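You operate a simulated robot arm through the tools that you are given. There is no shell and no other tool. Be economical: measure what you need, move in short steps, check, and stop when the job is done.

You run a simulated two-armed robot. Do the job below in one go: nothing can be reset, and whatever is moved stays where it is left.

## Task
Show that setting 2 misses the red block and setting 3 catches it.
Fine: reset at the end; run it through at 2, bring it back with the belt, run it again at 3; leave the direction dial on FWD. Leave the other controls and goods as they are.
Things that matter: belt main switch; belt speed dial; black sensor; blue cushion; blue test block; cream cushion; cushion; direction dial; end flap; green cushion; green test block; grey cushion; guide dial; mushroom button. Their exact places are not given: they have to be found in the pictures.

Only the result counts: the job must be done as asked and must still hold three seconds after the hand-in. Knocking over, shifting, dropping, spilling or breaking anything else fails it.

## Robot
Two 7-joint arms with fingered hands on one trunk, on a base that drives. Base frame: it is fixed to the floor where the robot stands at the start and does not move with it; the origin is under the middle of the robot, x ahead of it, y to its left, z up; the surface under the hand at the start is at about z = 76. Readings come in cm, rad, newtons and seconds.
The left shoulder is at the start at [8, 19.7, 144.8], the right one opposite. With the tool pointing down near the work surface each hand reaches from about 10 to 70 cm from the robot's upright axis, wherever it stands, measured 20 degrees to its own side. Places, roughly: belt main switch [20, -30, 70]; belt speed dial [30, -10, 70]; black sensor [-50, -130, 80]; blue cushion [-175, -75, 25]; cream cushion [-200, -100, 25]; cushion [175, 125, 50]; direction dial [20, -20, 70]; end flap [-40, -190, 80]; green cushion [-175, -75, 50]; grey cushion [-200, -100, 50]; guide dial [-10, -60, 110]; mushroom button [-70, -140, 80]; pillow [175, 125, 100]; sensitivity dial [-30, -70, 110]; small pillow [200, 100, 25]; start of the detector belt [50, -50, 80]. Payload 4 kg a hand.
The tool frame of a hand sits at the grasp point between the pads (the TCP): z along the fingers, y along the line on which they close. The tips reach 2.6 cm beyond it. Largest opening 13.2 cm; the body of the gripper starts 7.3 cm behind the TCP. The gripper is a hand of 4 fingers: y runs from the thumb to the fingers, the wrist lies at [0, 0, -23.9] in the tool frame, and closing takes about 1.5 s.
Orientation is that of the tool frame in the base frame, as a unit quaternion [x, y, z, w]. With the fingers straight down and closing along the base's y, the tool's x points along the base's -x, its y along +y and its z along -z.

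## Interface
- The arms move only by the tool step_arm. It takes "left_moves", "right_moves" or both (then of equal length, played together; a hand with none holds still); each is a list of rows, each a list of 6 numbers: the shift along the tool's x, y, z in m, then the turn, a rotation vector about the tool's x, y, z in rad. In form: [[dx, dy, dz, ax, ay, az], ...]. A call has 1 to 8 rows; each row is the pose to reach, as a shift and turn from the pose commanded when the call began, along the tool's axes at that moment. "left_fingers" and "right_fingers" are, for a hand that has rows, the closure in counts, from 0 (fully open) to 255 (shut), set as the call begins (left out, the last holds). A row lasts 0.2 s, in which the tool goes at most 5 cm and 0.15 rad; a call with a longer step from one row to the next is refused whole, and so is a gripper value outside its range. Where a pose cannot be reached the arm comes as near as it can. A force on the tool above 40 N (or 10 N above the force at the start of the call, whichever is more), or a blocked arm, ends the call early, and 0.2 s more pass. Each finger travels about 7.2 cm/s and halts on what it meets, pressing with about 31 N; the grip force reading is that of the motor and also rises with nothing between the fingers. The clock runs only during rows and for 0.2 s after the last one: add rows that repeat a pose to give the fingers time. The reply holds the time, the measured pose of the TCP, the force on the tool along the base axes, the opening and the grip force, in the units named above and with some noise, with the torque about the TCP (base axes, N m) and any sound that the robot's microphone picked up.
- Cameras (640 x 400 px; columns grow to the right, rows downward): "scene" is now at [6.96, -3.87, 157.86]; the picture's right is [-0.84, -0.55, 0.00], its down [-0.51, 0.78, -0.36] and it looks along [0.20, -0.30, -0.93] (base axes); focal length 214 px, centre (320, 200). "left" rides on the left gripper at [-6.8, 0.2, -9.7] in its tool frame; the picture's right is [-0.03, -1.00, 0.00], its down [0.82, -0.02, -0.58] and it looks along [0.58, -0.01, 0.82] (tool axes); focal length 270 px, centre (320, 200). "right" rides on the right gripper at [6.8, 0.2, -9.7] in its tool frame; the picture's right is [-0.03, 1.00, 0.00], its down [-0.82, -0.02, -0.58] and it looks along [-0.58, -0.02, 0.82] (tool axes); focal length 270 px, centre (320, 200).
- grab_frame(camera): a new picture of that camera. No time passes.
- move_column(by): slides the trunk up (or, below 0, down) by that many cm; the arms and the scene camera ride with it, the base frame stays. It gives what a move gives, with no picture.
- roll_base(legs): drives the robot by 1 to 6 legs, each [ahead, left, turn to the left] in cm, cm and rad, along the robot's own axes; the way and the turn of a leg run together, so that a leg with both is an arc; at most 150 cm and 3.142 rad a leg. The arms and the cameras ride along, it lands a little off, and it stops where it bumps. It gives what a move gives.
- curl_fingers(finger1, finger2, finger3, thumb_bend, hand): sets how far each is bent, from 0 (flat) to 100 (curled in); at 30 the hand is open as for a grip, at 70 the pads meet at the TCP. One left out holds its place. A second passes; each finger stops where it meets its share of the squeeze, and holds until it gets a number again. A gripper value or a shape takes the hand back. It gives what a move gives, with no picture; readings hold the bend of each and the force on the fingers (four entries, about 0 where the hand has none), thumb and palm.
- set_grasp(shape, hand): the hand has 4 fingers and takes this shape, open, in about a second: jaw (thumb against the fingers, like two jaws); tri (thumb and two fingers); tip (a fingertip pinch); poke (one finger out to press); point (the index stretched); flat (the hand flat); cup (the hand cupped); fist (a fist). The gripper value then closes the fingers along that shape, each until it touches; the sizes above hold for jaw. It gives what a move gives, with no picture.
- turn_head(pan, tilt): turns the head with the scene camera to pan (to the left, within 1.501 rad either way) and tilt (down, from -0.506 to 1.204), counted from straight ahead of the robot. It gives what a move gives.
- probe_pixels(camera, pixels): for up to 12 pixels [column, row] of the newest picture of that camera ("zoom" is the newest enlarged one), the place [x, y, z] in the base frame of the surface seen there, good to about 0.2 cm, but the place of the scene camera against the robot may be out by one fixed shift of up to 1.8 cm in any direction. No time passes.
- enlarge(camera, box): a new picture of the part [left, top, right, bottom] of that camera's present view, enlarged. No time passes.
- close_job(): hands the job in; it is judged then, once.

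Work in short steps. Measure before you move; look again where a grasp or a placing could have gone wrong, and mend it. You have 80 turns and 62 pictures in all, those below and enlarged ones among them. Open the grippers and draw the arms clear of the work before you hand the job in, unless the task says otherwise; then end with one line.

The tools are called after "Call:" by a JSON object that holds its "fn" and its "kwargs". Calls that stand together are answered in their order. step_arm: Moves the arms, as the interface text tells. Its arguments: {"type":"object","properties":{"left_moves":{"type":"array"},"left_fingers":{"type":"number"},"right_moves":{"type":"array"},"right_fingers":{"type":"number"}},"required":[]} The other tools are called the same way: move_column (by) slides the trunk up or down; set_grasp (shape, hand) gives the hand a shape; curl_fingers (finger1, finger2, finger3, thumb_bend, hand) moves the fingers one by one; roll_base (legs) drives the base; turn_head (pan, tilt) turns the head that bears the scene camera; grab_frame (camera) takes a picture; probe_pixels (camera, pixels) gives the place of the surface under pixels of a picture; enlarge (camera, box) takes an enlarged picture of a part of a camera's view; close_job () hands the job in.

At the start:

```text
t: 0.0
left_eef_pos: [65.58, -3.68, 122.65]
left_tcp_rot: [0.0, 1.0, 0.001, 0.001]
left_wrist_force: [0.2, -0.2, 1.6]
left_torque: [0.01, 0.04, 0.02]
left_opening: 13.2
left_grasp_force: 0.1
left_shape: jaw
left_bend: [30.0, 30.0, 30.0, 30.0]
left_finger forces: [0.0, 0.0, 0.0, 0.0, 0.0, 0.1]
right_eef_pos: [32.59, -39.26, 103.73]
right_tcp_rot: [-0.026, 0.998, -0.041, 0.05]
right_wrist_force: [-0.4, 0.0, 0.2]
right_torque: [-0.02, -0.05, -0.02]
right_opening: 13.16
right_grasp_force: 0.0
right_shape: jaw
right_bend: [30.0, 30.0, 30.0, 30.0]
right_finger forces: [0.0, 0.0, 0.0, 0.0, 0.0, 0.1]
trunk travel left (down, up): [-73.7, 10.3]
robot x, y, heading: [-0.06, -0.07, -0.001]
head pan, tilt: [-0.993, 1.201]
```

scene: 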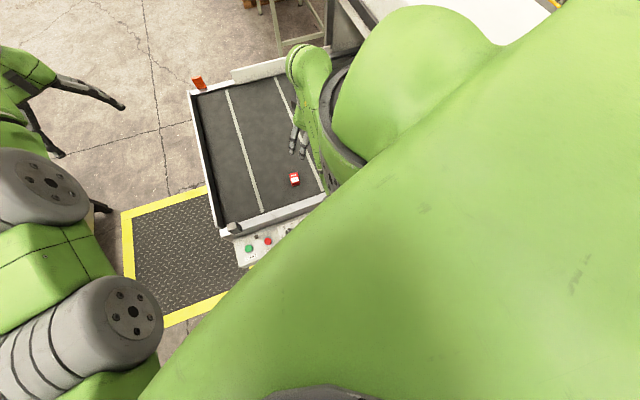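
right: 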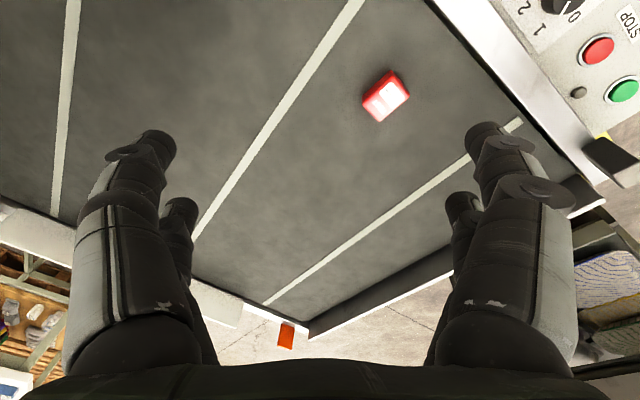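
left: 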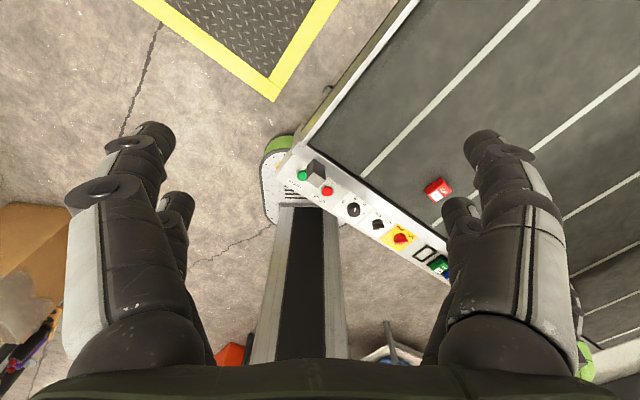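

The left picture shows the control panel at about (300-450, 170-270) and the red block at (437,189). I enlarge the panel and look along the belt with the head.

Call:
{"fn": "enlarge", "kwargs": {"camera": "left", "box": [270, 140, 470, 290]}}

Call:
{"fn": "turn_head", "kwargs": {"pan": -1.3, "tilt": 0.5}}

Call:
{"fn": "grab_frame", "kwargs": {"camera": "scene"}}

```text
2.67 times, centred on (370, 215) of left
```

zoom: 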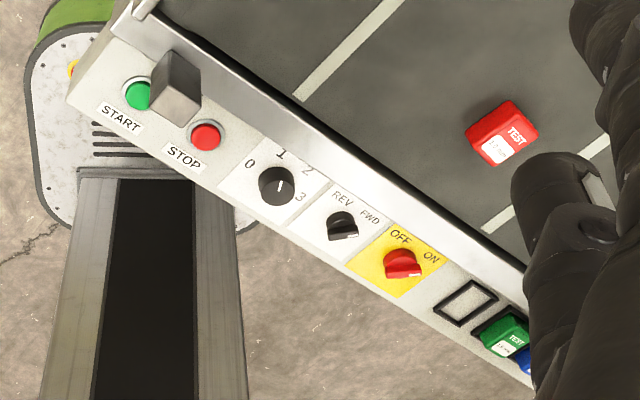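

```text
t: 1.1
left_eef_pos: [65.75, -3.76, 121.53]
left_tcp_rot: [0.0, 1.0, 0.0, 0.0]
left_wrist_force: [-0.4, 1.3, 1.0]
left_torque: [-0.01, -0.04, 0.01]
left_opening: 13.16
left_grasp_force: 0.0
left_shape: jaw
left_bend: [30.0, 30.0, 30.0, 30.0]
left_finger forces: [0.0, 0.0, 0.0, 0.1, 0.1, 0.0]
right_eef_pos: [33.26, -39.27, 102.72]
right_tcp_rot: [-0.033, 0.997, -0.046, 0.054]
right_wrist_force: [0.2, -0.4, 0.0]
right_torque: [0.01, -0.02, -0.01]
right_opening: 13.2
right_grasp_force: 0.1
right_shape: jaw
right_bend: [30.0, 30.0, 30.0, 30.0]
right_finger forces: [0.1, 0.1, 0.0, 0.0, 0.0, 0.0]
trunk travel left (down, up): [-73.7, 10.3]
robot x, y, heading: [0.03, 0.09, 0.004]
head pan, tilt: [-1.3, 0.499]
```

```text
57 pictures are left
```

scene: 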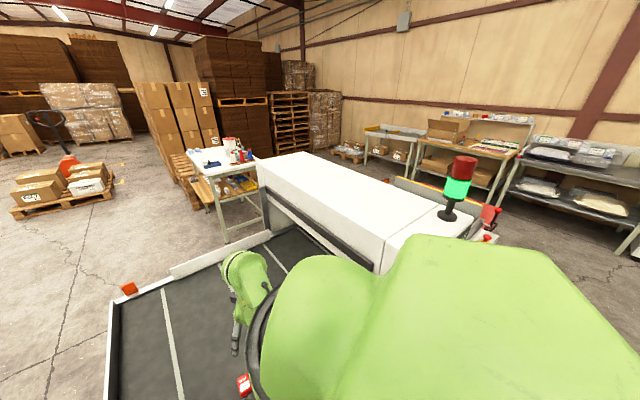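

The scene camera shows the tunnel with a signal tower (green lit) at (458,190). I probe geometry in both pictures.

Call:
{"fn": "probe_pixels", "kwargs": {"camera": "scene", "pixels": [[459, 165], [290, 157], [258, 165], [268, 215], [385, 245], [410, 240], [490, 215], [488, 240], [130, 288], [210, 268]]}}

Call:
{"fn": "probe_pixels", "kwargs": {"camera": "zoom", "pixels": [[138, 96], [175, 75], [206, 137], [276, 184], [342, 225], [402, 262], [466, 302], [505, 330], [500, 125], [300, 95], [165, 40], [120, 120]]}}

Call:
{"fn": "grab_frame", "kwargs": {"camera": "right"}}

```text
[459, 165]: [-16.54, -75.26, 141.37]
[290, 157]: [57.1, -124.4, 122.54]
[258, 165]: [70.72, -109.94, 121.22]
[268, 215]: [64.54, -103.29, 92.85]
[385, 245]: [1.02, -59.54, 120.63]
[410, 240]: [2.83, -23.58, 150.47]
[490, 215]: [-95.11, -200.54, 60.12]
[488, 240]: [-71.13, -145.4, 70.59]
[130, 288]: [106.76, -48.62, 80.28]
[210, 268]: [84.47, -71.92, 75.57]
```

```text
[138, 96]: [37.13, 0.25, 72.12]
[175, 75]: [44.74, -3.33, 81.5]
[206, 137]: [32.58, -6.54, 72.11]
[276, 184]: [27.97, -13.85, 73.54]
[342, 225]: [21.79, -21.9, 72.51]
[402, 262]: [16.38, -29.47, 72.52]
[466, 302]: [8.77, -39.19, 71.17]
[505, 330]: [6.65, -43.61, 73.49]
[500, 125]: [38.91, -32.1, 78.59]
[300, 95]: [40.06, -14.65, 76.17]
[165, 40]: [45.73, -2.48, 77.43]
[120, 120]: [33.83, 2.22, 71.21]
```

```text
56 pictures are left
```

right: 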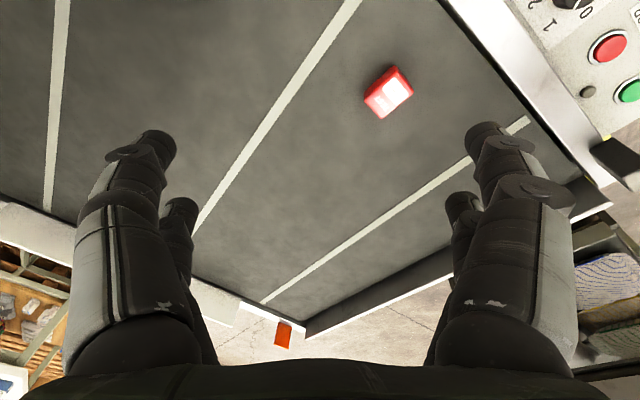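

The belt runs along (-0.585,-0.811); the panel is along its near side and the tunnel inlet lies about 48 cm downstream. I draw the right hand up and in so I can turn safely to face the belt.

Call:
{"fn": "step_arm", "kwargs": {"right_moves": [[0.02, 0.02, -0.03, 0, 0, 0], [0.04, 0.04, -0.06, 0, 0, 0], [0.06, 0.06, -0.08, 0, 0, 0], [0.08, 0.08, -0.1, 0, 0, 0], [0.1, 0.1, -0.12, 0, 0, 0]]}}

Call:
{"fn": "roll_base", "kwargs": {"legs": [[-12, 8, 0], [0, 0, -0.625]]}}

Call:
{"fn": "turn_head", "kwargs": {"pan": -0.9, "tilt": 0.6}}

Call:
{"fn": "grab_frame", "kwargs": {"camera": "scene"}}

```text
t: 1.5
left_eef_pos: [65.54, -3.61, 121.95]
left_tcp_rot: [0.0, 1.0, 0.0, 0.001]
left_wrist_force: [-0.2, -0.1, -0.6]
left_torque: [-0.01, -0.03, -0.04]
left_opening: 13.19
left_grasp_force: 0.0
left_shape: jaw
left_bend: [30.0, 30.0, 30.0, 30.0]
left_finger forces: [0.1, 0.1, 0.0, 0.1, 0.1, 0.0]
right_eef_pos: [35.01, -40.47, 112.12]
right_tcp_rot: [-0.033, 0.982, -0.118, 0.144]
right_wrist_force: [-0.6, -0.7, 0.4]
right_torque: [0.03, -0.03, 0.01]
right_opening: 13.2
right_grasp_force: 0.1
right_shape: jaw
right_bend: [30.0, 30.0, 30.0, 30.0]
right_finger forces: [0.0, 0.0, 0.0, 0.1, 0.1, 0.1]
right hand out of reach, approached as far as the arm can: row 1, 2
trunk travel left (down, up): [-73.7, 10.3]
robot x, y, heading: [0.03, -0.38, -0.004]
head pan, tilt: [-1.3, 0.499]
stopped in row 2 (right hand): the arm was blocked; the commanded pose is now the measured one
```

```text
t: 4.6
left_eef_pos: [38.76, -34.02, 120.66]
left_tcp_rot: [0.314, 0.949, 0.0, 0.001]
left_wrist_force: [0.5, 0.2, 0.2]
left_torque: [0.01, 0.04, 0.0]
left_opening: 13.18
left_grasp_force: 0.0
left_shape: jaw
left_bend: [30.0, 30.0, 30.0, 30.0]
left_finger forces: [0.1, 0.0, 0.0, 0.0, 0.1, 0.1]
right_eef_pos: [-7.34, -46.0, 112.24]
right_tcp_rot: [0.275, 0.94, -0.17, 0.109]
right_wrist_force: [0.9, 1.5, -0.5]
right_torque: [-0.03, 0.02, -0.01]
right_opening: 13.19
right_grasp_force: 0.0
right_shape: jaw
right_bend: [30.0, 30.0, 30.0, 30.0]
right_finger forces: [0.0, 0.0, 0.1, 0.1, 0.1, 0.0]
trunk travel left (down, up): [-73.7, 10.3]
robot x, y, heading: [-11.48, 8.48, -0.642]
head pan, tilt: [-1.3, 0.499]
```

```text
t: 5.5
left_eef_pos: [38.68, -34.24, 120.71]
left_tcp_rot: [0.314, 0.949, -0.001, 0.0]
left_wrist_force: [0.0, 0.2, -1.0]
left_torque: [0.0, -0.04, 0.0]
left_opening: 13.19
left_grasp_force: 0.1
left_shape: jaw
left_bend: [30.0, 30.0, 30.0, 30.0]
left_finger forces: [0.1, 0.0, 0.1, 0.1, 0.0, 0.0]
right_eef_pos: [-7.18, -46.21, 112.62]
right_tcp_rot: [0.273, 0.94, -0.173, 0.111]
right_wrist_force: [0.1, -0.1, -0.3]
right_torque: [0.09, 0.0, -0.05]
right_opening: 13.2
right_grasp_force: 0.1
right_shape: jaw
right_bend: [30.0, 30.0, 30.0, 30.0]
right_finger forces: [0.0, 0.0, 1.0, 0.1, 0.1, 0.0]
trunk travel left (down, up): [-73.7, 10.3]
robot x, y, heading: [-12.22, 8.26, -0.637]
head pan, tilt: [-0.901, 0.6]
```

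```text
55 pictures are left
```

scene: 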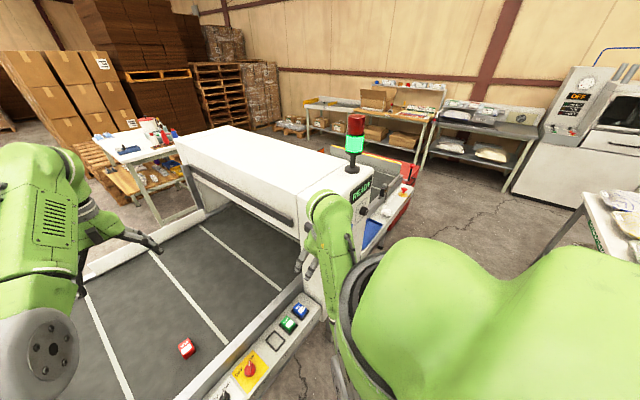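

The tunnel's face shows a "READY" screen at (360,192) and a knob at (363,210). I enlarge it.

Call:
{"fn": "enlarge", "kwargs": {"camera": "scene", "box": [300, 100, 440, 270]}}

Call:
{"fn": "probe_pixels", "kwargs": {"camera": "scene", "pixels": [[355, 195], [363, 211], [392, 212], [370, 240], [404, 188], [290, 324], [300, 311], [275, 341], [186, 347], [322, 200], [300, 300]]}}

```text
2.35 times, centred on (370, 185) of scene
```

zoom: 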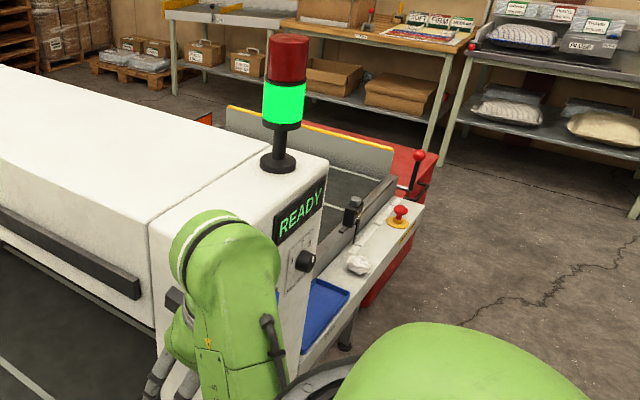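

```text
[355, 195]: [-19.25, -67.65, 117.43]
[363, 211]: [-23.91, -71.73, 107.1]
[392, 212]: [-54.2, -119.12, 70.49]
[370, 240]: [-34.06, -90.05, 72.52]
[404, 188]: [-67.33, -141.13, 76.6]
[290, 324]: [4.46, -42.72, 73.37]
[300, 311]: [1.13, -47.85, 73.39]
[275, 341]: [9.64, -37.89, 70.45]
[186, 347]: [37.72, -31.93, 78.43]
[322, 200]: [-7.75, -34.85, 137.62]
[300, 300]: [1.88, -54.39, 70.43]
```

I check the clearance of the table at the right by probing and turn the head further right before moving.

Call:
{"fn": "turn_head", "kwargs": {"pan": -1.5, "tilt": 0.3}}

Call:
{"fn": "grab_frame", "kwargs": {"camera": "scene"}}

Call:
{"fn": "probe_pixels", "kwargs": {"camera": "scene", "pixels": [[620, 250], [560, 240], [400, 240], [470, 230], [520, 330], [630, 380]]}}

```text
t: 6.5
left_eef_pos: [38.83, -34.02, 120.67]
left_tcp_rot: [0.315, 0.949, -0.001, -0.001]
left_wrist_force: [-0.5, 0.2, -0.2]
left_torque: [0.01, 0.02, 0.01]
left_opening: 13.18
left_grasp_force: 0.1
left_shape: jaw
left_bend: [30.0, 30.0, 30.0, 30.0]
left_finger forces: [0.0, 0.0, 0.1, 0.1, 0.0, 0.1]
right_eef_pos: [-7.22, -46.2, 112.67]
right_tcp_rot: [0.274, 0.939, -0.176, 0.112]
right_wrist_force: [-0.7, 2.0, -1.1]
right_torque: [0.07, -0.04, -0.13]
right_opening: 13.19
right_grasp_force: 0.0
right_shape: jaw
right_bend: [30.0, 30.0, 30.0, 30.0]
right_finger forces: [0.0, 0.0, 1.5, 0.0, 0.0, 0.1]
trunk travel left (down, up): [-73.7, 10.3]
robot x, y, heading: [-11.73, 8.03, -0.635]
head pan, tilt: [-1.499, 0.3]
```

```text
53 pictures are left
```

scene: 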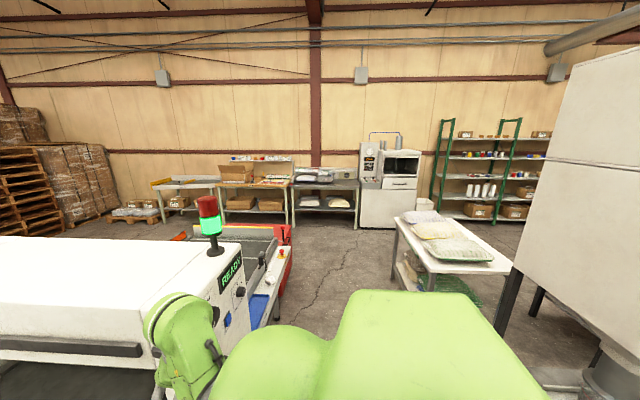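

```text
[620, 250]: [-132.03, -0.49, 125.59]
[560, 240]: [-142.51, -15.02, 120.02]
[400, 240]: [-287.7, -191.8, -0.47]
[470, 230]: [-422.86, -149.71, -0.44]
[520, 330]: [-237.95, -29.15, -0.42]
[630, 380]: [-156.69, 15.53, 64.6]
```

A right finger reads about 1.5 N, so the hand may brush the tunnel; I back straight off 20 cm, then go right 40 cm and look at the tunnel's face.

Call:
{"fn": "roll_base", "kwargs": {"legs": [[-22, 0, 0], [0, -42, 0]]}}

Call:
{"fn": "turn_head", "kwargs": {"pan": -0.7, "tilt": 0.6}}

Call:
{"fn": "grab_frame", "kwargs": {"camera": "scene"}}

```text
t: 10.1
left_eef_pos: [-0.45, -51.07, 121.11]
left_tcp_rot: [0.307, 0.952, 0.003, 0.009]
left_wrist_force: [15.6, 15.5, 2.7]
left_torque: [-0.18, 0.04, 0.43]
left_opening: 13.11
left_grasp_force: 0.1
left_shape: jaw
left_bend: [30.0, 30.0, 35.0, 34.0]
left_finger forces: [0.0, 0.1, 7.7, 0.0, 14.2, 0.0]
right_eef_pos: [-47.46, -63.83, 113.0]
right_tcp_rot: [0.272, 0.939, -0.179, 0.114]
right_wrist_force: [-0.6, 0.5, 0.9]
right_torque: [0.03, 0.02, 0.01]
right_opening: 13.18
right_grasp_force: 0.0
right_shape: jaw
right_bend: [30.0, 30.0, 30.0, 30.0]
right_finger forces: [0.0, 0.0, 0.0, 0.1, 0.0, 0.0]
trunk travel left (down, up): [-73.7, 10.3]
robot x, y, heading: [-52.29, -9.23, -0.633]
head pan, tilt: [-1.499, 0.3]
stopped in leg 2: the force on the tool passed its limit at 45 N (the readings are from after the stop); the commanded pose is now the measured one
```

```text
t: 11.2
left_eef_pos: [-0.56, -50.99, 120.97]
left_tcp_rot: [0.309, 0.951, 0.0, 0.006]
left_wrist_force: [18.9, 15.8, 7.6]
left_torque: [-0.42, 0.25, 0.58]
left_opening: 13.11
left_grasp_force: 0.0
left_shape: jaw
left_bend: [30.0, 30.0, 35.0, 34.0]
left_finger forces: [0.0, 0.0, 8.6, 0.1, 15.7, 0.0]
right_eef_pos: [-47.15, -63.64, 113.06]
right_tcp_rot: [0.272, 0.939, -0.18, 0.113]
right_wrist_force: [0.1, 0.5, 0.1]
right_torque: [-0.01, 0.02, -0.01]
right_opening: 13.2
right_grasp_force: 0.1
right_shape: jaw
right_bend: [30.0, 30.0, 30.0, 30.0]
right_finger forces: [0.0, 0.0, 0.0, 0.0, 0.1, 0.0]
trunk travel left (down, up): [-73.7, 10.3]
robot x, y, heading: [-52.51, -9.64, -0.639]
head pan, tilt: [-0.7, 0.6]
```

```text
52 pictures are left
```

scene: 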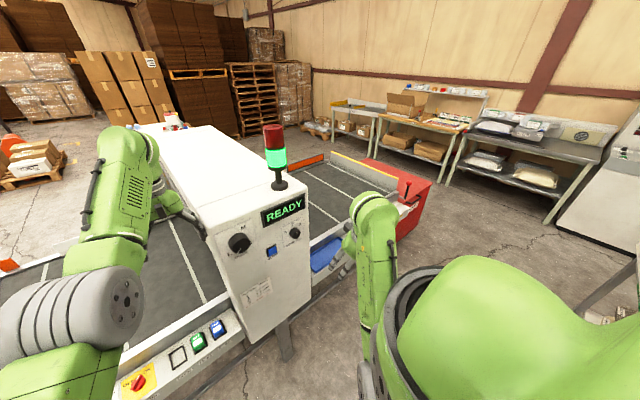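

The left hand has bumped the tunnel inlet. I ease it away to the robot's left and draw it back and up, then enlarge the tunnel face.

Call:
{"fn": "step_arm", "kwargs": {"left_moves": [[0.0, 0.03, 0, 0, 0, 0], [0.0, 0.06, 0, 0, 0, 0], [0.03, 0.09, -0.02, 0, 0, 0], [0.07, 0.1, -0.03, 0, 0, 0], [0.11, 0.1, -0.04, 0, 0, 0], [0.15, 0.1, -0.04, 0, 0, 0], [0.19, 0.1, -0.04, 0, 0, 0], [0.23, 0.1, -0.04, 0, 0, 0]]}}

Call:
{"fn": "enlarge", "kwargs": {"camera": "scene", "box": [205, 120, 345, 310]}}

Call:
{"fn": "probe_pixels", "kwargs": {"camera": "scene", "pixels": [[240, 242], [271, 251], [293, 232], [284, 208], [326, 254], [405, 193], [257, 290], [310, 265], [220, 265]]}}

```text
t: 13.1
left_eef_pos: [-4.49, -38.3, 115.87]
left_tcp_rot: [0.31, 0.951, 0.002, 0.007]
left_wrist_force: [-0.1, 0.1, 0.1]
left_torque: [0.01, -0.01, -0.02]
left_opening: 13.17
left_grasp_force: 0.1
left_shape: jaw
left_bend: [30.0, 30.0, 30.0, 30.0]
left_finger forces: [0.0, 0.1, 0.0, 0.0, 0.0, 0.1]
left hand out of reach, approached as far as the arm can: row 3, 4, 5, 6, 7, 8
right_eef_pos: [-47.61, -64.25, 112.82]
right_tcp_rot: [0.272, 0.939, -0.177, 0.113]
right_wrist_force: [-0.7, 0.0, -0.6]
right_torque: [0.0, -0.01, 0.0]
right_opening: 13.18
right_grasp_force: 0.1
right_shape: jaw
right_bend: [30.0, 30.0, 30.0, 30.0]
right_finger forces: [0.0, 0.1, 0.0, 0.0, 0.0, 0.0]
trunk travel left (down, up): [-73.7, 10.3]
robot x, y, heading: [-52.14, -9.91, -0.642]
head pan, tilt: [-0.7, 0.6]
```

```text
2.11 times, centred on (275, 215) of scene
```

zoom: 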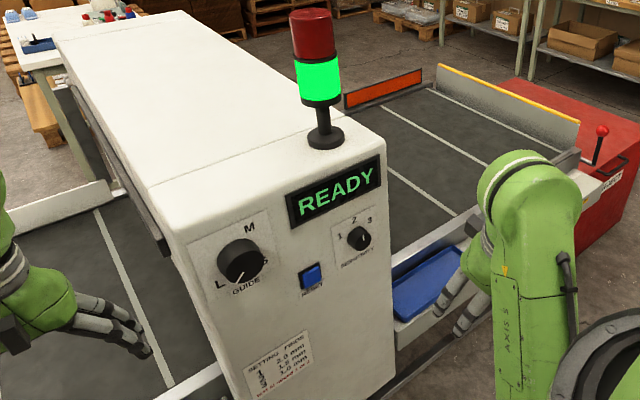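

```text
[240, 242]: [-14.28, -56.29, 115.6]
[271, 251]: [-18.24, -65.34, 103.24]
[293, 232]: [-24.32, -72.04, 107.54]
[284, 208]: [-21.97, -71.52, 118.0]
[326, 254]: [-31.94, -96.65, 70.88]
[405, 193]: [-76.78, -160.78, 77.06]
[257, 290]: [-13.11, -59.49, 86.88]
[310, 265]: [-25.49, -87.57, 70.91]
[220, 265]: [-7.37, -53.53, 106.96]
```

The tunnel face has GUIDE dial (240,242), RESET button (271,251) and the sensitivity dial 1-2-3 at (293,232). I zoom further onto these, and on the outfeed end.

Call:
{"fn": "enlarge", "kwargs": {"camera": "scene", "box": [225, 210, 315, 300]}}

Call:
{"fn": "enlarge", "kwargs": {"camera": "scene", "box": [290, 140, 440, 280]}}

Call:
{"fn": "enlarge", "kwargs": {"camera": "scene", "box": [110, 300, 250, 400]}}

```text
4.44 times, centred on (270, 255) of scene
```

zoom: 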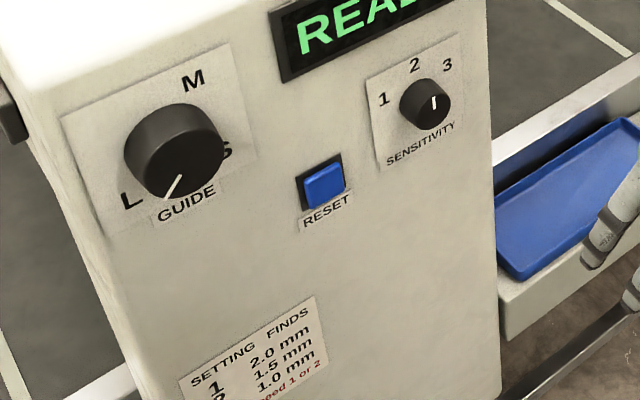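

```text
2.86 times, centred on (365, 210) of scene
```

zoom: 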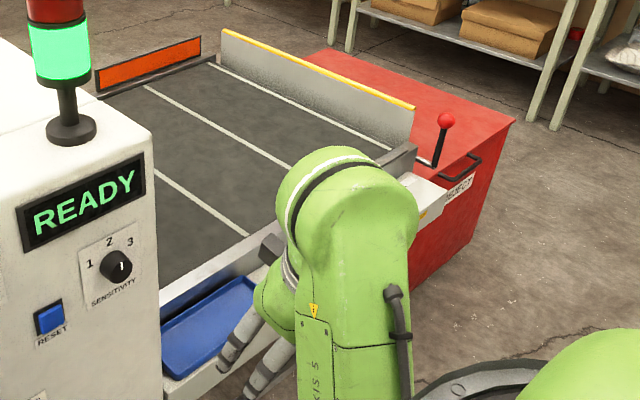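

```text
4.00 times, centred on (180, 350) of scene
```

zoom: 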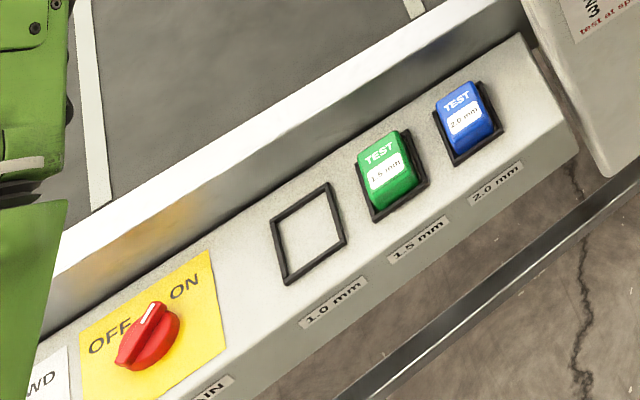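

The dial seems near 2-3 and the block is the 1.0 mm one ("test at speed 1 or 2"). I back the robot 10 cm and turn the right hand to point at the tunnel face, for a close look with its camera.

Call:
{"fn": "roll_base", "kwargs": {"legs": [[-10, 0, 0]]}}

Call:
{"fn": "step_arm", "kwargs": {"right_moves": [[-0.02, 0.01, 0.011, -0.018, -0.137, 0.028], [-0.04, 0.02, 0.022, -0.036, -0.274, 0.056], [-0.06, 0.03, 0.033, -0.054, -0.411, 0.084], [-0.08, 0.04, 0.044, -0.072, -0.549, 0.112], [-0.1, 0.05, 0.055, -0.09, -0.686, 0.14], [-0.12, 0.06, 0.066, -0.108, -0.823, 0.168], [-0.14, 0.07, 0.077, -0.126, -0.96, 0.196], [-0.16, 0.08, 0.088, -0.144, -1.098, 0.225]]}}

Call:
{"fn": "grab_frame", "kwargs": {"camera": "right"}}

```text
t: 14.2
left_eef_pos: [-11.98, -32.51, 115.59]
left_tcp_rot: [0.31, 0.951, 0.001, 0.004]
left_wrist_force: [1.1, -0.6, -0.7]
left_torque: [-0.02, 0.01, -0.03]
left_opening: 13.22
left_grasp_force: 0.1
left_shape: jaw
left_bend: [30.0, 30.0, 30.0, 30.0]
left_finger forces: [0.0, 0.1, 0.0, 0.1, 0.1, 0.0]
right_eef_pos: [-55.06, -58.5, 112.58]
right_tcp_rot: [0.272, 0.94, -0.175, 0.111]
right_wrist_force: [-0.1, -0.2, -0.4]
right_torque: [0.0, 0.05, 0.0]
right_opening: 13.19
right_grasp_force: 0.0
right_shape: jaw
right_bend: [30.0, 30.0, 30.0, 30.0]
right_finger forces: [0.1, 0.0, 0.1, 0.0, 0.1, 0.1]
trunk travel left (down, up): [-73.7, 10.3]
robot x, y, heading: [-60.26, -3.73, -0.638]
head pan, tilt: [-0.7, 0.6]
```

```text
t: 16.0
left_eef_pos: [-12.36, -32.13, 115.75]
left_tcp_rot: [0.309, 0.951, 0.0, 0.006]
left_wrist_force: [0.4, 0.5, -0.7]
left_torque: [-0.01, 0.02, 0.0]
left_opening: 13.2
left_grasp_force: 0.0
left_shape: jaw
left_bend: [30.0, 30.0, 30.0, 30.0]
left_finger forces: [0.1, 0.0, 0.1, 0.0, 0.0, 0.0]
right_eef_pos: [-28.24, -54.33, 108.02]
right_tcp_rot: [0.253, 0.716, -0.232, 0.608]
right_wrist_force: [0.2, -0.2, 1.5]
right_torque: [0.04, 0.04, 0.04]
right_opening: 13.19
right_grasp_force: 0.0
right_shape: jaw
right_bend: [30.0, 30.0, 30.0, 30.0]
right_finger forces: [0.0, 0.0, 0.1, 0.0, 0.1, 0.0]
right hand out of reach, approached as far as the arm can: row 5, 6, 7, 8
trunk travel left (down, up): [-73.7, 10.3]
robot x, y, heading: [-60.25, -4.05, -0.636]
head pan, tilt: [-0.7, 0.6]
```

```text
47 pictures are left
```

right: 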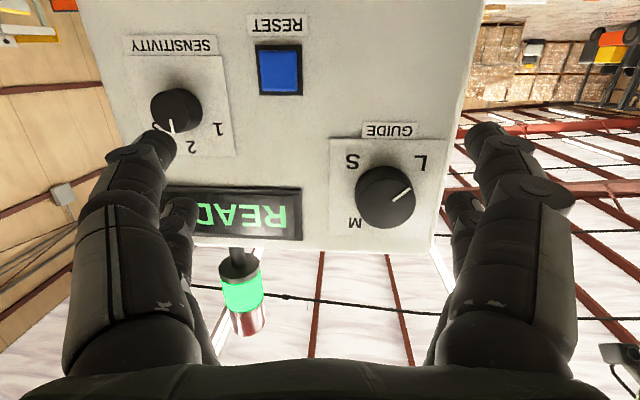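

Upside-down view: the sensitivity knob at (176,108) has its line pointing to about (171,127). I enlarge it.

Call:
{"fn": "enlarge", "kwargs": {"camera": "right", "box": [100, 20, 320, 170]}}

Call:
{"fn": "probe_pixels", "kwargs": {"camera": "right", "pixels": [[172, 104], [217, 128], [193, 147], [171, 127], [278, 70], [180, 44], [130, 85], [192, 118]]}}

```text
2.67 times, centred on (210, 95) of right
```

zoom: 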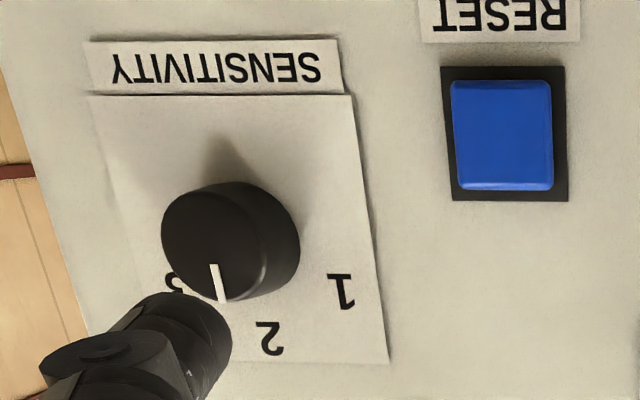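

```text
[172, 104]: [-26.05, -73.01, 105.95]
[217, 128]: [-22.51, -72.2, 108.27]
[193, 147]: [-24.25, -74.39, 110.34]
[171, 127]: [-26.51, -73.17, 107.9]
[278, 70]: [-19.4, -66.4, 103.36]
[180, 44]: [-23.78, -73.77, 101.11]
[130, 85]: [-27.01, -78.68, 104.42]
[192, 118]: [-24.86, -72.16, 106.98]
```

The plate's vertical matches the knob's line, so the dial already stands at 2. Now I drive left 30 cm and forward 24 cm to work at the belt panel with the left hand, and look from above.

Call:
{"fn": "roll_base", "kwargs": {"legs": [[0, 30, 0], [24, 0, 0]]}}

Call:
{"fn": "turn_head", "kwargs": {"pan": 0.3, "tilt": 1.0}}

Call:
{"fn": "grab_frame", "kwargs": {"camera": "scene"}}

Call:
{"fn": "grab_frame", "kwargs": {"camera": "left"}}

```text
t: 19.4
left_eef_pos: [24.73, -21.96, 116.01]
left_tcp_rot: [0.31, 0.951, 0.0, 0.008]
left_wrist_force: [0.5, 0.7, -0.2]
left_torque: [0.02, -0.04, -0.01]
left_opening: 13.2
left_grasp_force: 0.0
left_shape: jaw
left_bend: [30.0, 30.0, 30.0, 30.0]
left_finger forces: [0.1, 0.0, 0.1, 0.0, 0.0, 0.0]
right_eef_pos: [8.55, -44.12, 108.48]
right_tcp_rot: [0.25, 0.713, -0.236, 0.611]
right_wrist_force: [0.1, 0.4, -0.1]
right_torque: [0.0, -0.02, 0.0]
right_opening: 13.19
right_grasp_force: 0.1
right_shape: jaw
right_bend: [30.0, 30.0, 30.0, 30.0]
right_finger forces: [0.1, 0.1, 0.0, 0.0, 0.0, 0.1]
trunk travel left (down, up): [-73.7, 10.3]
robot x, y, heading: [-22.67, 6.21, -0.636]
head pan, tilt: [-0.7, 0.6]
```

```text
t: 20.7
left_eef_pos: [24.87, -22.27, 115.86]
left_tcp_rot: [0.311, 0.951, -0.001, 0.007]
left_wrist_force: [0.1, -0.8, -0.5]
left_torque: [0.03, 0.0, 0.02]
left_opening: 13.19
left_grasp_force: 0.0
left_shape: jaw
left_bend: [30.0, 30.0, 30.0, 30.0]
left_finger forces: [0.1, 0.0, 0.0, 0.1, 0.0, 0.0]
right_eef_pos: [8.76, -44.18, 108.26]
right_tcp_rot: [0.251, 0.713, -0.237, 0.611]
right_wrist_force: [-0.7, -0.8, 0.8]
right_torque: [-0.02, 0.02, 0.0]
right_opening: 13.17
right_grasp_force: 0.0
right_shape: jaw
right_bend: [30.0, 30.0, 30.0, 30.0]
right_finger forces: [0.0, 0.0, 0.0, 0.1, 0.0, 0.1]
trunk travel left (down, up): [-73.7, 10.3]
robot x, y, heading: [-22.9, 6.54, -0.638]
head pan, tilt: [0.3, 1.0]
```

```text
45 pictures are left
```

scene: 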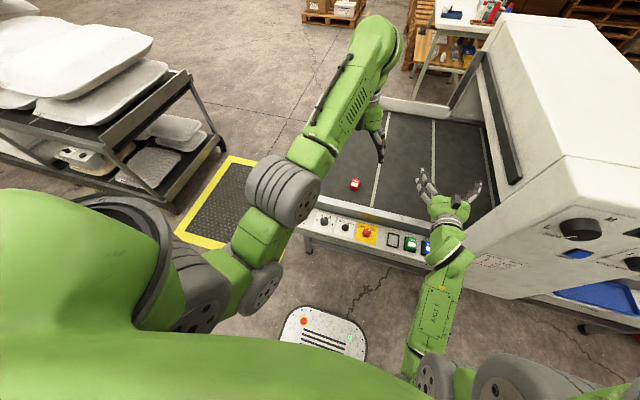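

```text
44 pictures are left
```

left: 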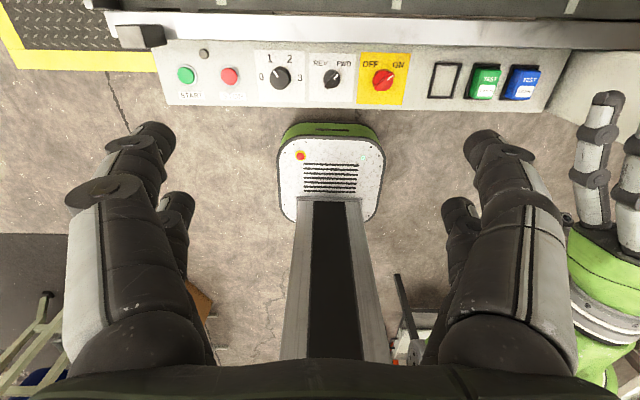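

The left picture shows the whole panel at rows 60-100. I enlarge it to read the dials and probe it with this well-calibrated camera.

Call:
{"fn": "enlarge", "kwargs": {"camera": "left", "box": [160, 20, 420, 120]}}

Call:
{"fn": "probe_pixels", "kwargs": {"camera": "left", "pixels": [[186, 76], [231, 76], [281, 78], [333, 79], [384, 80], [204, 54], [263, 78], [289, 59], [298, 78], [318, 64], [343, 64], [371, 64]]}}

```text
2.46 times, centred on (290, 70) of left
```

zoom: 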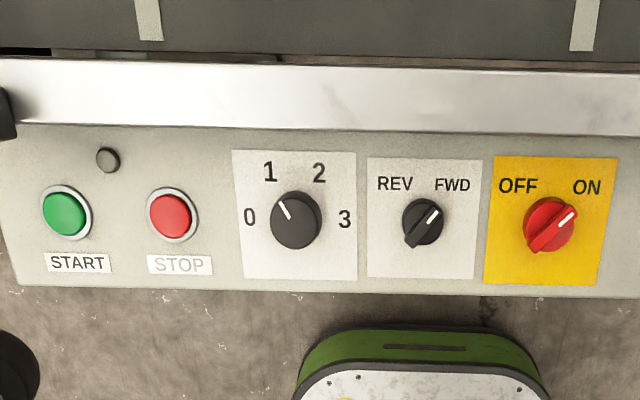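

```text
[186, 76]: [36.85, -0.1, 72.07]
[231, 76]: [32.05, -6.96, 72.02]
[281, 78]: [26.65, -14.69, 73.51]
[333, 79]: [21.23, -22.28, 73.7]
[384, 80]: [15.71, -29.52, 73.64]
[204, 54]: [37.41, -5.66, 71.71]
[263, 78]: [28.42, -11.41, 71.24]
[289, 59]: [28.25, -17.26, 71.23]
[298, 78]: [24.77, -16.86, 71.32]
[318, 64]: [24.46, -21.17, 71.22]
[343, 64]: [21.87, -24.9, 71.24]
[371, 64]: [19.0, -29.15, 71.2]
```

Speed 1, direction FWD, main ON: ready to run. I form the left hand into poke, and bring it above the START button (36.85,-0.1).

Call:
{"fn": "set_grasp", "kwargs": {"hand": "left", "shape": "poke"}}

Call:
{"fn": "grab_frame", "kwargs": {"camera": "left"}}

```text
t: 21.6
left_eef_pos: [24.88, -22.1, 115.86]
left_tcp_rot: [0.311, 0.95, 0.001, 0.006]
left_wrist_force: [0.3, -0.7, 0.6]
left_torque: [-0.02, -0.02, -0.03]
left_opening: 0.0
left_grasp_force: 0.0
left_shape: poke
left_bend: [100.0, 100.0, 100.0, 34.0]
left_finger forces: [0.1, 0.0, 0.0, 0.0, 0.0, 0.1]
right_eef_pos: [8.84, -44.25, 108.13]
right_tcp_rot: [0.251, 0.713, -0.237, 0.611]
right_wrist_force: [0.9, 0.0, 0.2]
right_torque: [0.0, 0.0, -0.01]
right_opening: 13.2
right_grasp_force: 0.0
right_shape: jaw
right_bend: [30.0, 30.0, 30.0, 30.0]
right_finger forces: [0.0, 0.0, 0.0, 0.2, 0.0, 0.1]
trunk travel left (down, up): [-73.7, 10.3]
robot x, y, heading: [-22.58, 6.09, -0.638]
head pan, tilt: [0.3, 1.0]
```

```text
42 pictures are left
```

left: 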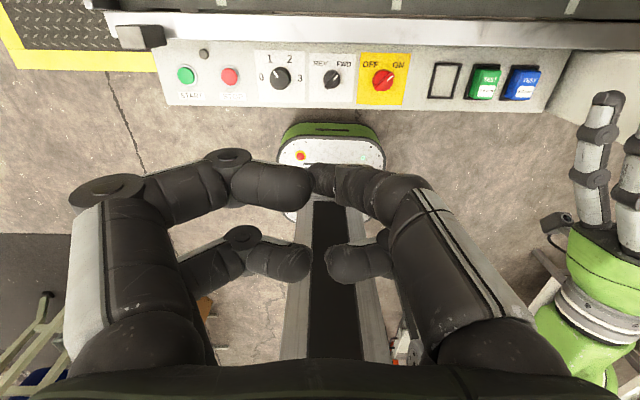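

The fingers look curled in; I probe their tips to see which one projects furthest along the tool.

Call:
{"fn": "probe_pixels", "kwargs": {"camera": "left", "pixels": [[300, 188], [318, 180], [300, 262], [335, 262], [230, 160], [250, 190], [400, 185], [245, 235]]}}

```text
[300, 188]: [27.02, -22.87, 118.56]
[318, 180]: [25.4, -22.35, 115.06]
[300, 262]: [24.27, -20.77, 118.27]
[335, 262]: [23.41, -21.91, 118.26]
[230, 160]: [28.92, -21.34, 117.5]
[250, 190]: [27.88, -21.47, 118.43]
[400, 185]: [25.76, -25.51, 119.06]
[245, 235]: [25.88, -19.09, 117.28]
```

In poke only one fingertip goes slightly past the TCP. I try "point" to get a clearer protruding finger.

Call:
{"fn": "set_grasp", "kwargs": {"hand": "left", "shape": "point"}}

Call:
{"fn": "grab_frame", "kwargs": {"camera": "left"}}

```text
t: 22.5
left_eef_pos: [25.0, -22.12, 115.83]
left_tcp_rot: [0.311, 0.95, 0.001, 0.008]
left_wrist_force: [0.1, 0.3, -0.1]
left_torque: [-0.01, 0.0, 0.01]
left_opening: 0.0
left_grasp_force: 0.1
left_shape: point
left_bend: [24.0, 99.0, 100.0, 39.0]
left_finger forces: [0.0, 0.0, 0.1, 0.0, 0.0, 0.1]
right_eef_pos: [8.84, -44.23, 108.16]
right_tcp_rot: [0.251, 0.713, -0.237, 0.61]
right_wrist_force: [-0.3, 0.2, -0.2]
right_torque: [-0.01, 0.03, 0.0]
right_opening: 13.21
right_grasp_force: 0.1
right_shape: jaw
right_bend: [30.0, 30.0, 30.0, 30.0]
right_finger forces: [0.1, 0.0, 0.0, 0.0, 0.0, 0.0]
trunk travel left (down, up): [-73.7, 10.3]
robot x, y, heading: [-22.85, 6.31, -0.64]
head pan, tilt: [0.3, 1.0]
```

```text
41 pictures are left
```

left: 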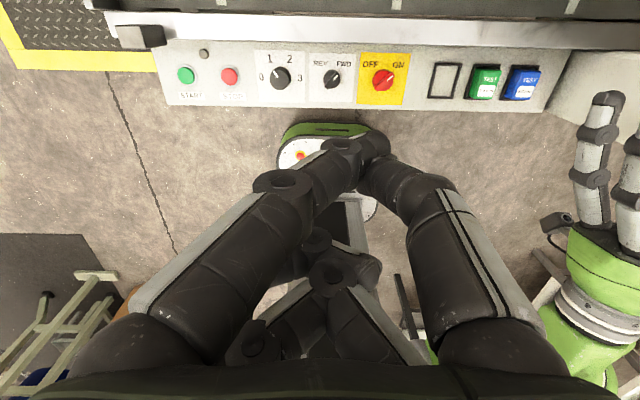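

Now finger and thumb meet near (372,145), projecting. I probe the tip.

Call:
{"fn": "probe_pixels", "kwargs": {"camera": "left", "pixels": [[376, 140], [384, 147], [362, 160], [340, 146], [370, 170], [367, 150]]}}

Call:
{"fn": "enlarge", "kwargs": {"camera": "left", "box": [280, 100, 440, 200]}}

```text
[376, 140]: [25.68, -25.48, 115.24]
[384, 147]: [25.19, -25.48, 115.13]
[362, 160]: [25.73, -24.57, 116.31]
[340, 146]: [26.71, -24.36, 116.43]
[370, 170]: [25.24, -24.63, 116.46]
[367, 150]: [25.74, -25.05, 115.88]
```

```text
4.00 times, centred on (360, 150) of left
```

zoom: 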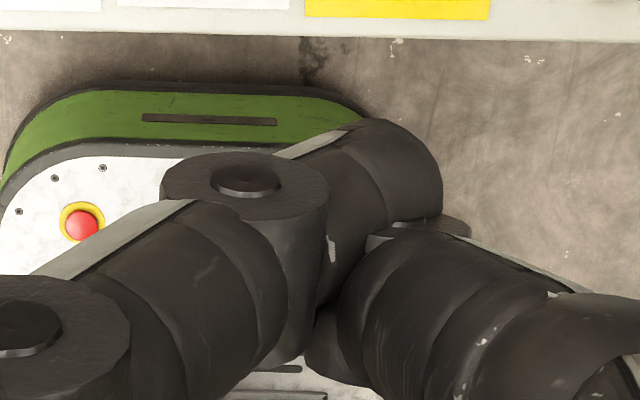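

The index tip is about 2.4 cm forward and 2.5 cm right of the TCP. I move the left hand over START in two parts.

Call:
{"fn": "step_arm", "kwargs": {"left_moves": [[0.008, 0.034, 0.012, 0, 0, 0], [0.015, 0.068, 0.025, 0, 0, 0], [0.022, 0.102, 0.04, 0, 0, 0], [0.03, 0.136, 0.055, 0, 0, 0], [0.037, 0.17, 0.07, 0, 0, 0], [0.044, 0.204, 0.085, 0, 0, 0], [0.052, 0.238, 0.1, 0, 0, 0], [0.059, 0.272, 0.115, 0, 0, 0]]}}

Call:
{"fn": "step_arm", "kwargs": {"left_moves": [[0, 0, 0.04, 0, 0, 0], [0, 0, 0.08, 0, 0, 0], [0, 0, 0.12, 0, 0, 0], [0, 0, 0.155, 0, 0, 0], [0, 0, 0.19, 0, 0, 0], [0, 0, 0.21, 0, 0, 0], [0, 0, 0.21, 0, 0, 0]]}}

Call:
{"fn": "grab_frame", "kwargs": {"camera": "left"}}

```text
t: 24.3
left_eef_pos: [36.49, 3.39, 104.39]
left_tcp_rot: [0.31, 0.951, 0.001, 0.007]
left_wrist_force: [0.2, 0.5, 0.1]
left_torque: [-0.03, 0.02, -0.04]
left_opening: 0.04
left_grasp_force: 0.0
left_shape: point
left_bend: [12.0, 99.0, 100.0, 43.0]
left_finger forces: [0.0, 0.0, 0.0, 0.0, 0.0, 0.0]
left hand out of reach, approached as far as the arm can: row 1, 2, 3, 4, 5, 6, 7
right_eef_pos: [8.77, -44.18, 108.29]
right_tcp_rot: [0.25, 0.713, -0.236, 0.611]
right_wrist_force: [0.5, 0.9, 0.7]
right_torque: [0.02, -0.04, -0.02]
right_opening: 13.19
right_grasp_force: 0.0
right_shape: jaw
right_bend: [30.0, 30.0, 30.0, 30.0]
right_finger forces: [0.0, 0.2, 0.1, 0.0, 0.0, 0.0]
trunk travel left (down, up): [-73.7, 10.3]
robot x, y, heading: [-22.64, 6.19, -0.639]
head pan, tilt: [0.3, 1.0]
```

```text
t: 25.9
left_eef_pos: [36.72, 3.19, 83.56]
left_tcp_rot: [0.31, 0.951, 0.001, 0.007]
left_wrist_force: [-0.6, -0.4, 0.0]
left_torque: [0.0, 0.01, 0.03]
left_opening: 0.0
left_grasp_force: 0.0
left_shape: point
left_bend: [12.0, 99.0, 100.0, 44.0]
left_finger forces: [0.0, 0.1, 0.0, 0.1, 0.1, 0.0]
right_eef_pos: [8.8, -44.31, 108.29]
right_tcp_rot: [0.251, 0.713, -0.237, 0.61]
right_wrist_force: [0.7, 0.1, -0.1]
right_torque: [-0.02, -0.02, -0.01]
right_opening: 13.19
right_grasp_force: 0.0
right_shape: jaw
right_bend: [30.0, 30.0, 30.0, 30.0]
right_finger forces: [0.1, 0.0, 0.0, 0.1, 0.0, 0.0]
trunk travel left (down, up): [-73.7, 10.3]
robot x, y, heading: [-22.68, 6.38, -0.641]
head pan, tilt: [0.3, 1.0]
```

```text
39 pictures are left
```

left: 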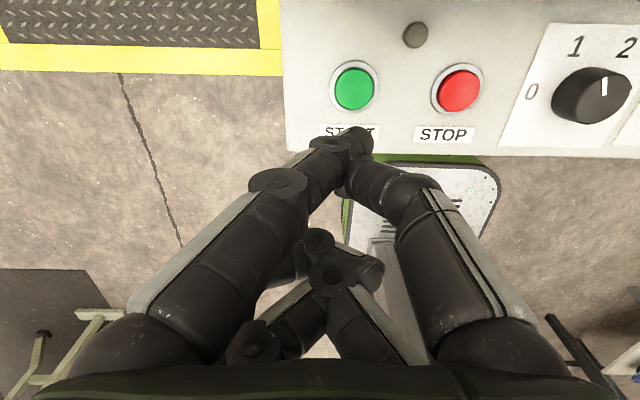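

I probe the tip and the button in this view to align.

Call:
{"fn": "probe_pixels", "kwargs": {"camera": "left", "pixels": [[362, 140], [358, 158], [345, 150], [332, 145], [355, 88], [460, 90], [350, 190], [366, 148]]}}

Call:
{"fn": "enlarge", "kwargs": {"camera": "left", "box": [260, 60, 440, 220]}}

```text
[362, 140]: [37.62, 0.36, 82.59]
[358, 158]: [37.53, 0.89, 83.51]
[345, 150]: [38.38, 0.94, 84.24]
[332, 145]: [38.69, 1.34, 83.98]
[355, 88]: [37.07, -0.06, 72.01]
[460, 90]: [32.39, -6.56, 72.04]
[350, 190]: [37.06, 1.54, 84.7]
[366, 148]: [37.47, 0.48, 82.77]
```

```text
2.50 times, centred on (350, 140) of left
```

zoom: 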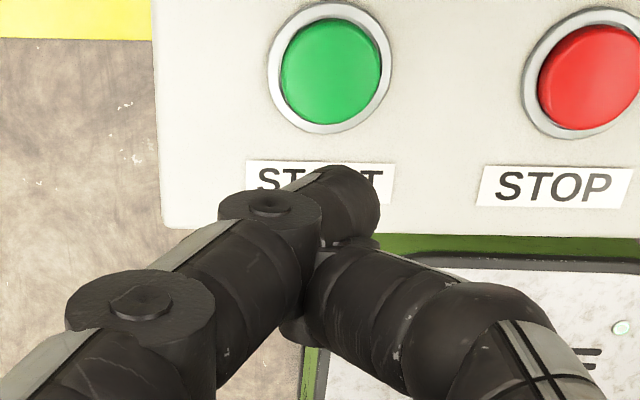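

The tip is nearly over the button; I shift 0.6 cm and descend 8 cm to just above it.

Call:
{"fn": "step_arm", "kwargs": {"left_moves": [[0, -0.006, 0.03, 0, 0, 0], [0, -0.006, 0.06, 0, 0, 0], [0, -0.006, 0.08, 0, 0, 0], [0, -0.006, 0.08, 0, 0, 0]]}}

Call:
{"fn": "enlarge", "kwargs": {"camera": "left", "box": [240, 60, 480, 210]}}

```text
t: 26.9
left_eef_pos: [36.53, 2.65, 75.45]
left_tcp_rot: [0.311, 0.95, 0.0, 0.007]
left_wrist_force: [0.2, 0.2, 0.1]
left_torque: [-0.02, -0.01, 0.01]
left_opening: 0.0
left_grasp_force: 0.0
left_shape: point
left_bend: [12.0, 99.0, 100.0, 45.0]
left_finger forces: [0.0, 0.0, 0.0, 0.0, 0.0, 0.1]
right_eef_pos: [8.65, -44.24, 108.19]
right_tcp_rot: [0.251, 0.713, -0.236, 0.611]
right_wrist_force: [0.2, 0.1, 0.3]
right_torque: [-0.02, -0.02, 0.02]
right_opening: 13.18
right_grasp_force: 0.0
right_shape: jaw
right_bend: [30.0, 30.0, 30.0, 30.0]
right_finger forces: [0.0, 0.0, 0.0, 0.1, 0.0, 0.1]
trunk travel left (down, up): [-73.7, 10.3]
robot x, y, heading: [-22.55, 6.63, -0.641]
head pan, tilt: [0.3, 1.0]
```

```text
2.67 times, centred on (360, 135) of left
```

zoom: 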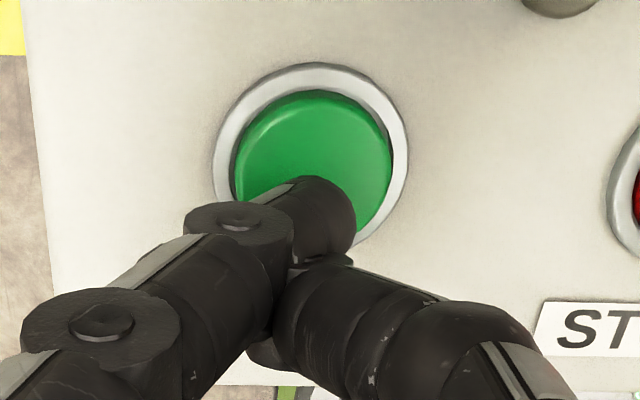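

The tip hovers over the button. I press in small steps, shifted 3 mm forward.

Call:
{"fn": "step_arm", "kwargs": {"left_moves": [[-0.003, 0, 0.006, 0, 0, 0], [-0.003, 0, 0.011, 0, 0, 0], [-0.003, 0, 0.016, 0, 0, 0], [-0.003, 0, 0.02, 0, 0, 0]]}}

Call:
{"fn": "enlarge", "kwargs": {"camera": "left", "box": [240, 60, 480, 210]}}

```text
t: 27.9
left_eef_pos: [37.0, 2.53, 73.84]
left_tcp_rot: [0.311, 0.95, 0.0, 0.012]
left_wrist_force: [1.9, 4.0, 20.0]
left_torque: [-0.33, -0.15, 0.03]
left_opening: 0.02
left_grasp_force: 0.1
left_shape: point
left_bend: [17.0, 99.0, 100.0, 45.0]
left_finger forces: [0.0, 0.0, 0.1, 0.0, 0.0, 0.0]
right_eef_pos: [8.58, -44.11, 108.45]
right_tcp_rot: [0.25, 0.712, -0.236, 0.612]
right_wrist_force: [-0.3, 0.4, 0.7]
right_torque: [0.01, -0.01, 0.0]
right_opening: 13.19
right_grasp_force: 0.1
right_shape: jaw
right_bend: [30.0, 30.0, 30.0, 30.0]
right_finger forces: [0.0, 0.1, 0.1, 0.0, 0.1, 0.0]
trunk travel left (down, up): [-73.7, 10.3]
robot x, y, heading: [-22.6, 6.57, -0.64]
head pan, tilt: [0.3, 1.0]
heard: click
```

```text
2.67 times, centred on (360, 135) of left
```

zoom: 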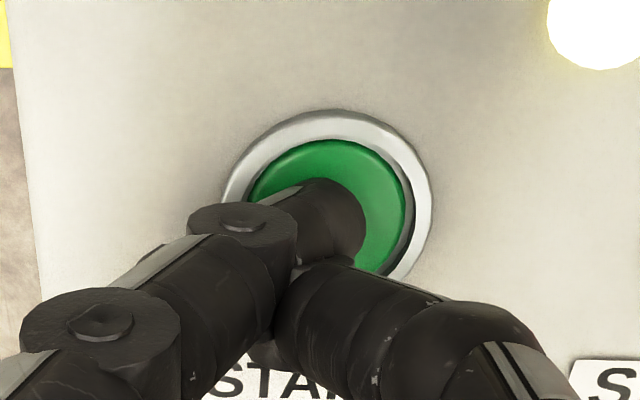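

Click, and the lamp beside it lit: the belt runs. I lift and hover above STOP 8 cm to the right, then look at the belt.

Call:
{"fn": "step_arm", "kwargs": {"left_moves": [[0, 0, -0.03, 0, 0, 0], [0, -0.04, -0.03, 0, 0, 0], [0, -0.08, -0.03, 0, 0, 0], [0, -0.08, -0.022, 0, 0, 0]]}}

Call:
{"fn": "turn_head", "kwargs": {"pan": -0.8, "tilt": 0.7}}

Call:
{"fn": "grab_frame", "kwargs": {"camera": "scene"}}

```text
t: 28.9
left_eef_pos: [32.04, -3.88, 75.49]
left_tcp_rot: [0.31, 0.951, 0.001, 0.007]
left_wrist_force: [0.4, 0.3, -0.8]
left_torque: [0.01, 0.02, 0.0]
left_opening: 0.0
left_grasp_force: 0.1
left_shape: point
left_bend: [12.0, 99.0, 100.0, 45.0]
left_finger forces: [0.1, 0.1, 0.0, 0.0, 0.0, 0.0]
right_eef_pos: [8.9, -44.25, 108.05]
right_tcp_rot: [0.251, 0.713, -0.237, 0.61]
right_wrist_force: [-0.1, 0.3, -0.2]
right_torque: [0.04, 0.0, 0.02]
right_opening: 13.2
right_grasp_force: 0.0
right_shape: jaw
right_bend: [30.0, 30.0, 30.0, 30.0]
right_finger forces: [0.0, 0.1, 0.0, 0.0, 0.0, 0.0]
trunk travel left (down, up): [-73.7, 10.3]
robot x, y, heading: [-23.01, 6.03, -0.635]
head pan, tilt: [0.3, 1.0]
```

```text
t: 30.2
left_eef_pos: [32.11, -3.89, 75.49]
left_tcp_rot: [0.311, 0.95, 0.0, 0.007]
left_wrist_force: [0.1, 0.0, -0.7]
left_torque: [0.0, -0.02, 0.0]
left_opening: 0.01
left_grasp_force: 0.0
left_shape: point
left_bend: [11.0, 99.0, 100.0, 45.0]
left_finger forces: [0.1, 0.1, 0.0, 0.0, 0.1, 0.0]
right_eef_pos: [8.79, -44.33, 108.1]
right_tcp_rot: [0.251, 0.713, -0.236, 0.61]
right_wrist_force: [-0.2, -0.1, 1.0]
right_torque: [-0.02, 0.02, -0.01]
right_opening: 13.2
right_grasp_force: 0.0
right_shape: jaw
right_bend: [30.0, 30.0, 30.0, 30.0]
right_finger forces: [0.0, 0.0, 0.1, 0.1, 0.0, 0.0]
trunk travel left (down, up): [-73.7, 10.3]
robot x, y, heading: [-22.77, 6.61, -0.638]
head pan, tilt: [-0.799, 0.7]
```

```text
35 pictures are left
```

scene: 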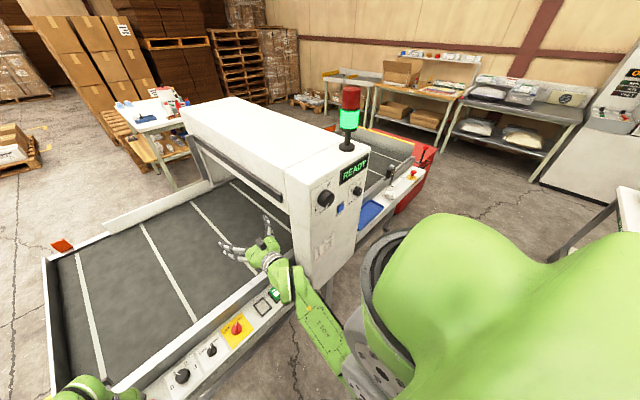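

The block isn't in sight (behind the right hand or in the tunnel). I wait 0.6 s and measure how far the cross lines move.

Call:
{"fn": "probe_pixels", "kwargs": {"camera": "scene", "pixels": [[168, 270], [218, 235], [90, 310], [262, 205]]}}

Call:
{"fn": "step_arm", "kwargs": {"left_moves": [[0, 0, 0, 0, 0, 0], [0, 0, 0, 0, 0, 0]]}}

Call:
{"fn": "grab_frame", "kwargs": {"camera": "scene"}}

```text
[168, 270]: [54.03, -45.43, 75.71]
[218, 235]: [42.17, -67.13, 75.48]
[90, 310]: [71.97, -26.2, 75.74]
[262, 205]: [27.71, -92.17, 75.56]
```

```text
t: 30.9
left_eef_pos: [31.97, -3.87, 75.6]
left_tcp_rot: [0.31, 0.951, 0.001, 0.007]
left_wrist_force: [-0.1, 0.6, 0.6]
left_torque: [0.03, 0.02, 0.02]
left_opening: 0.02
left_grasp_force: 0.1
left_shape: point
left_bend: [11.0, 99.0, 100.0, 45.0]
left_finger forces: [0.1, 0.1, 0.1, 0.0, 0.0, 0.1]
right_eef_pos: [8.69, -44.31, 108.14]
right_tcp_rot: [0.251, 0.713, -0.237, 0.61]
right_wrist_force: [-0.5, 0.3, 0.0]
right_torque: [0.03, 0.01, 0.02]
right_opening: 13.21
right_grasp_force: 0.0
right_shape: jaw
right_bend: [30.0, 30.0, 30.0, 30.0]
right_finger forces: [0.0, 0.1, 0.0, 0.1, 0.1, 0.0]
trunk travel left (down, up): [-73.7, 10.3]
robot x, y, heading: [-22.86, 6.41, -0.637]
head pan, tilt: [-0.799, 0.7]
```

```text
34 pictures are left
```

scene: 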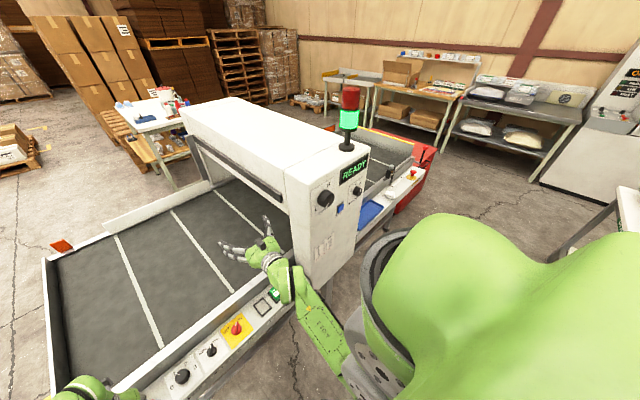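

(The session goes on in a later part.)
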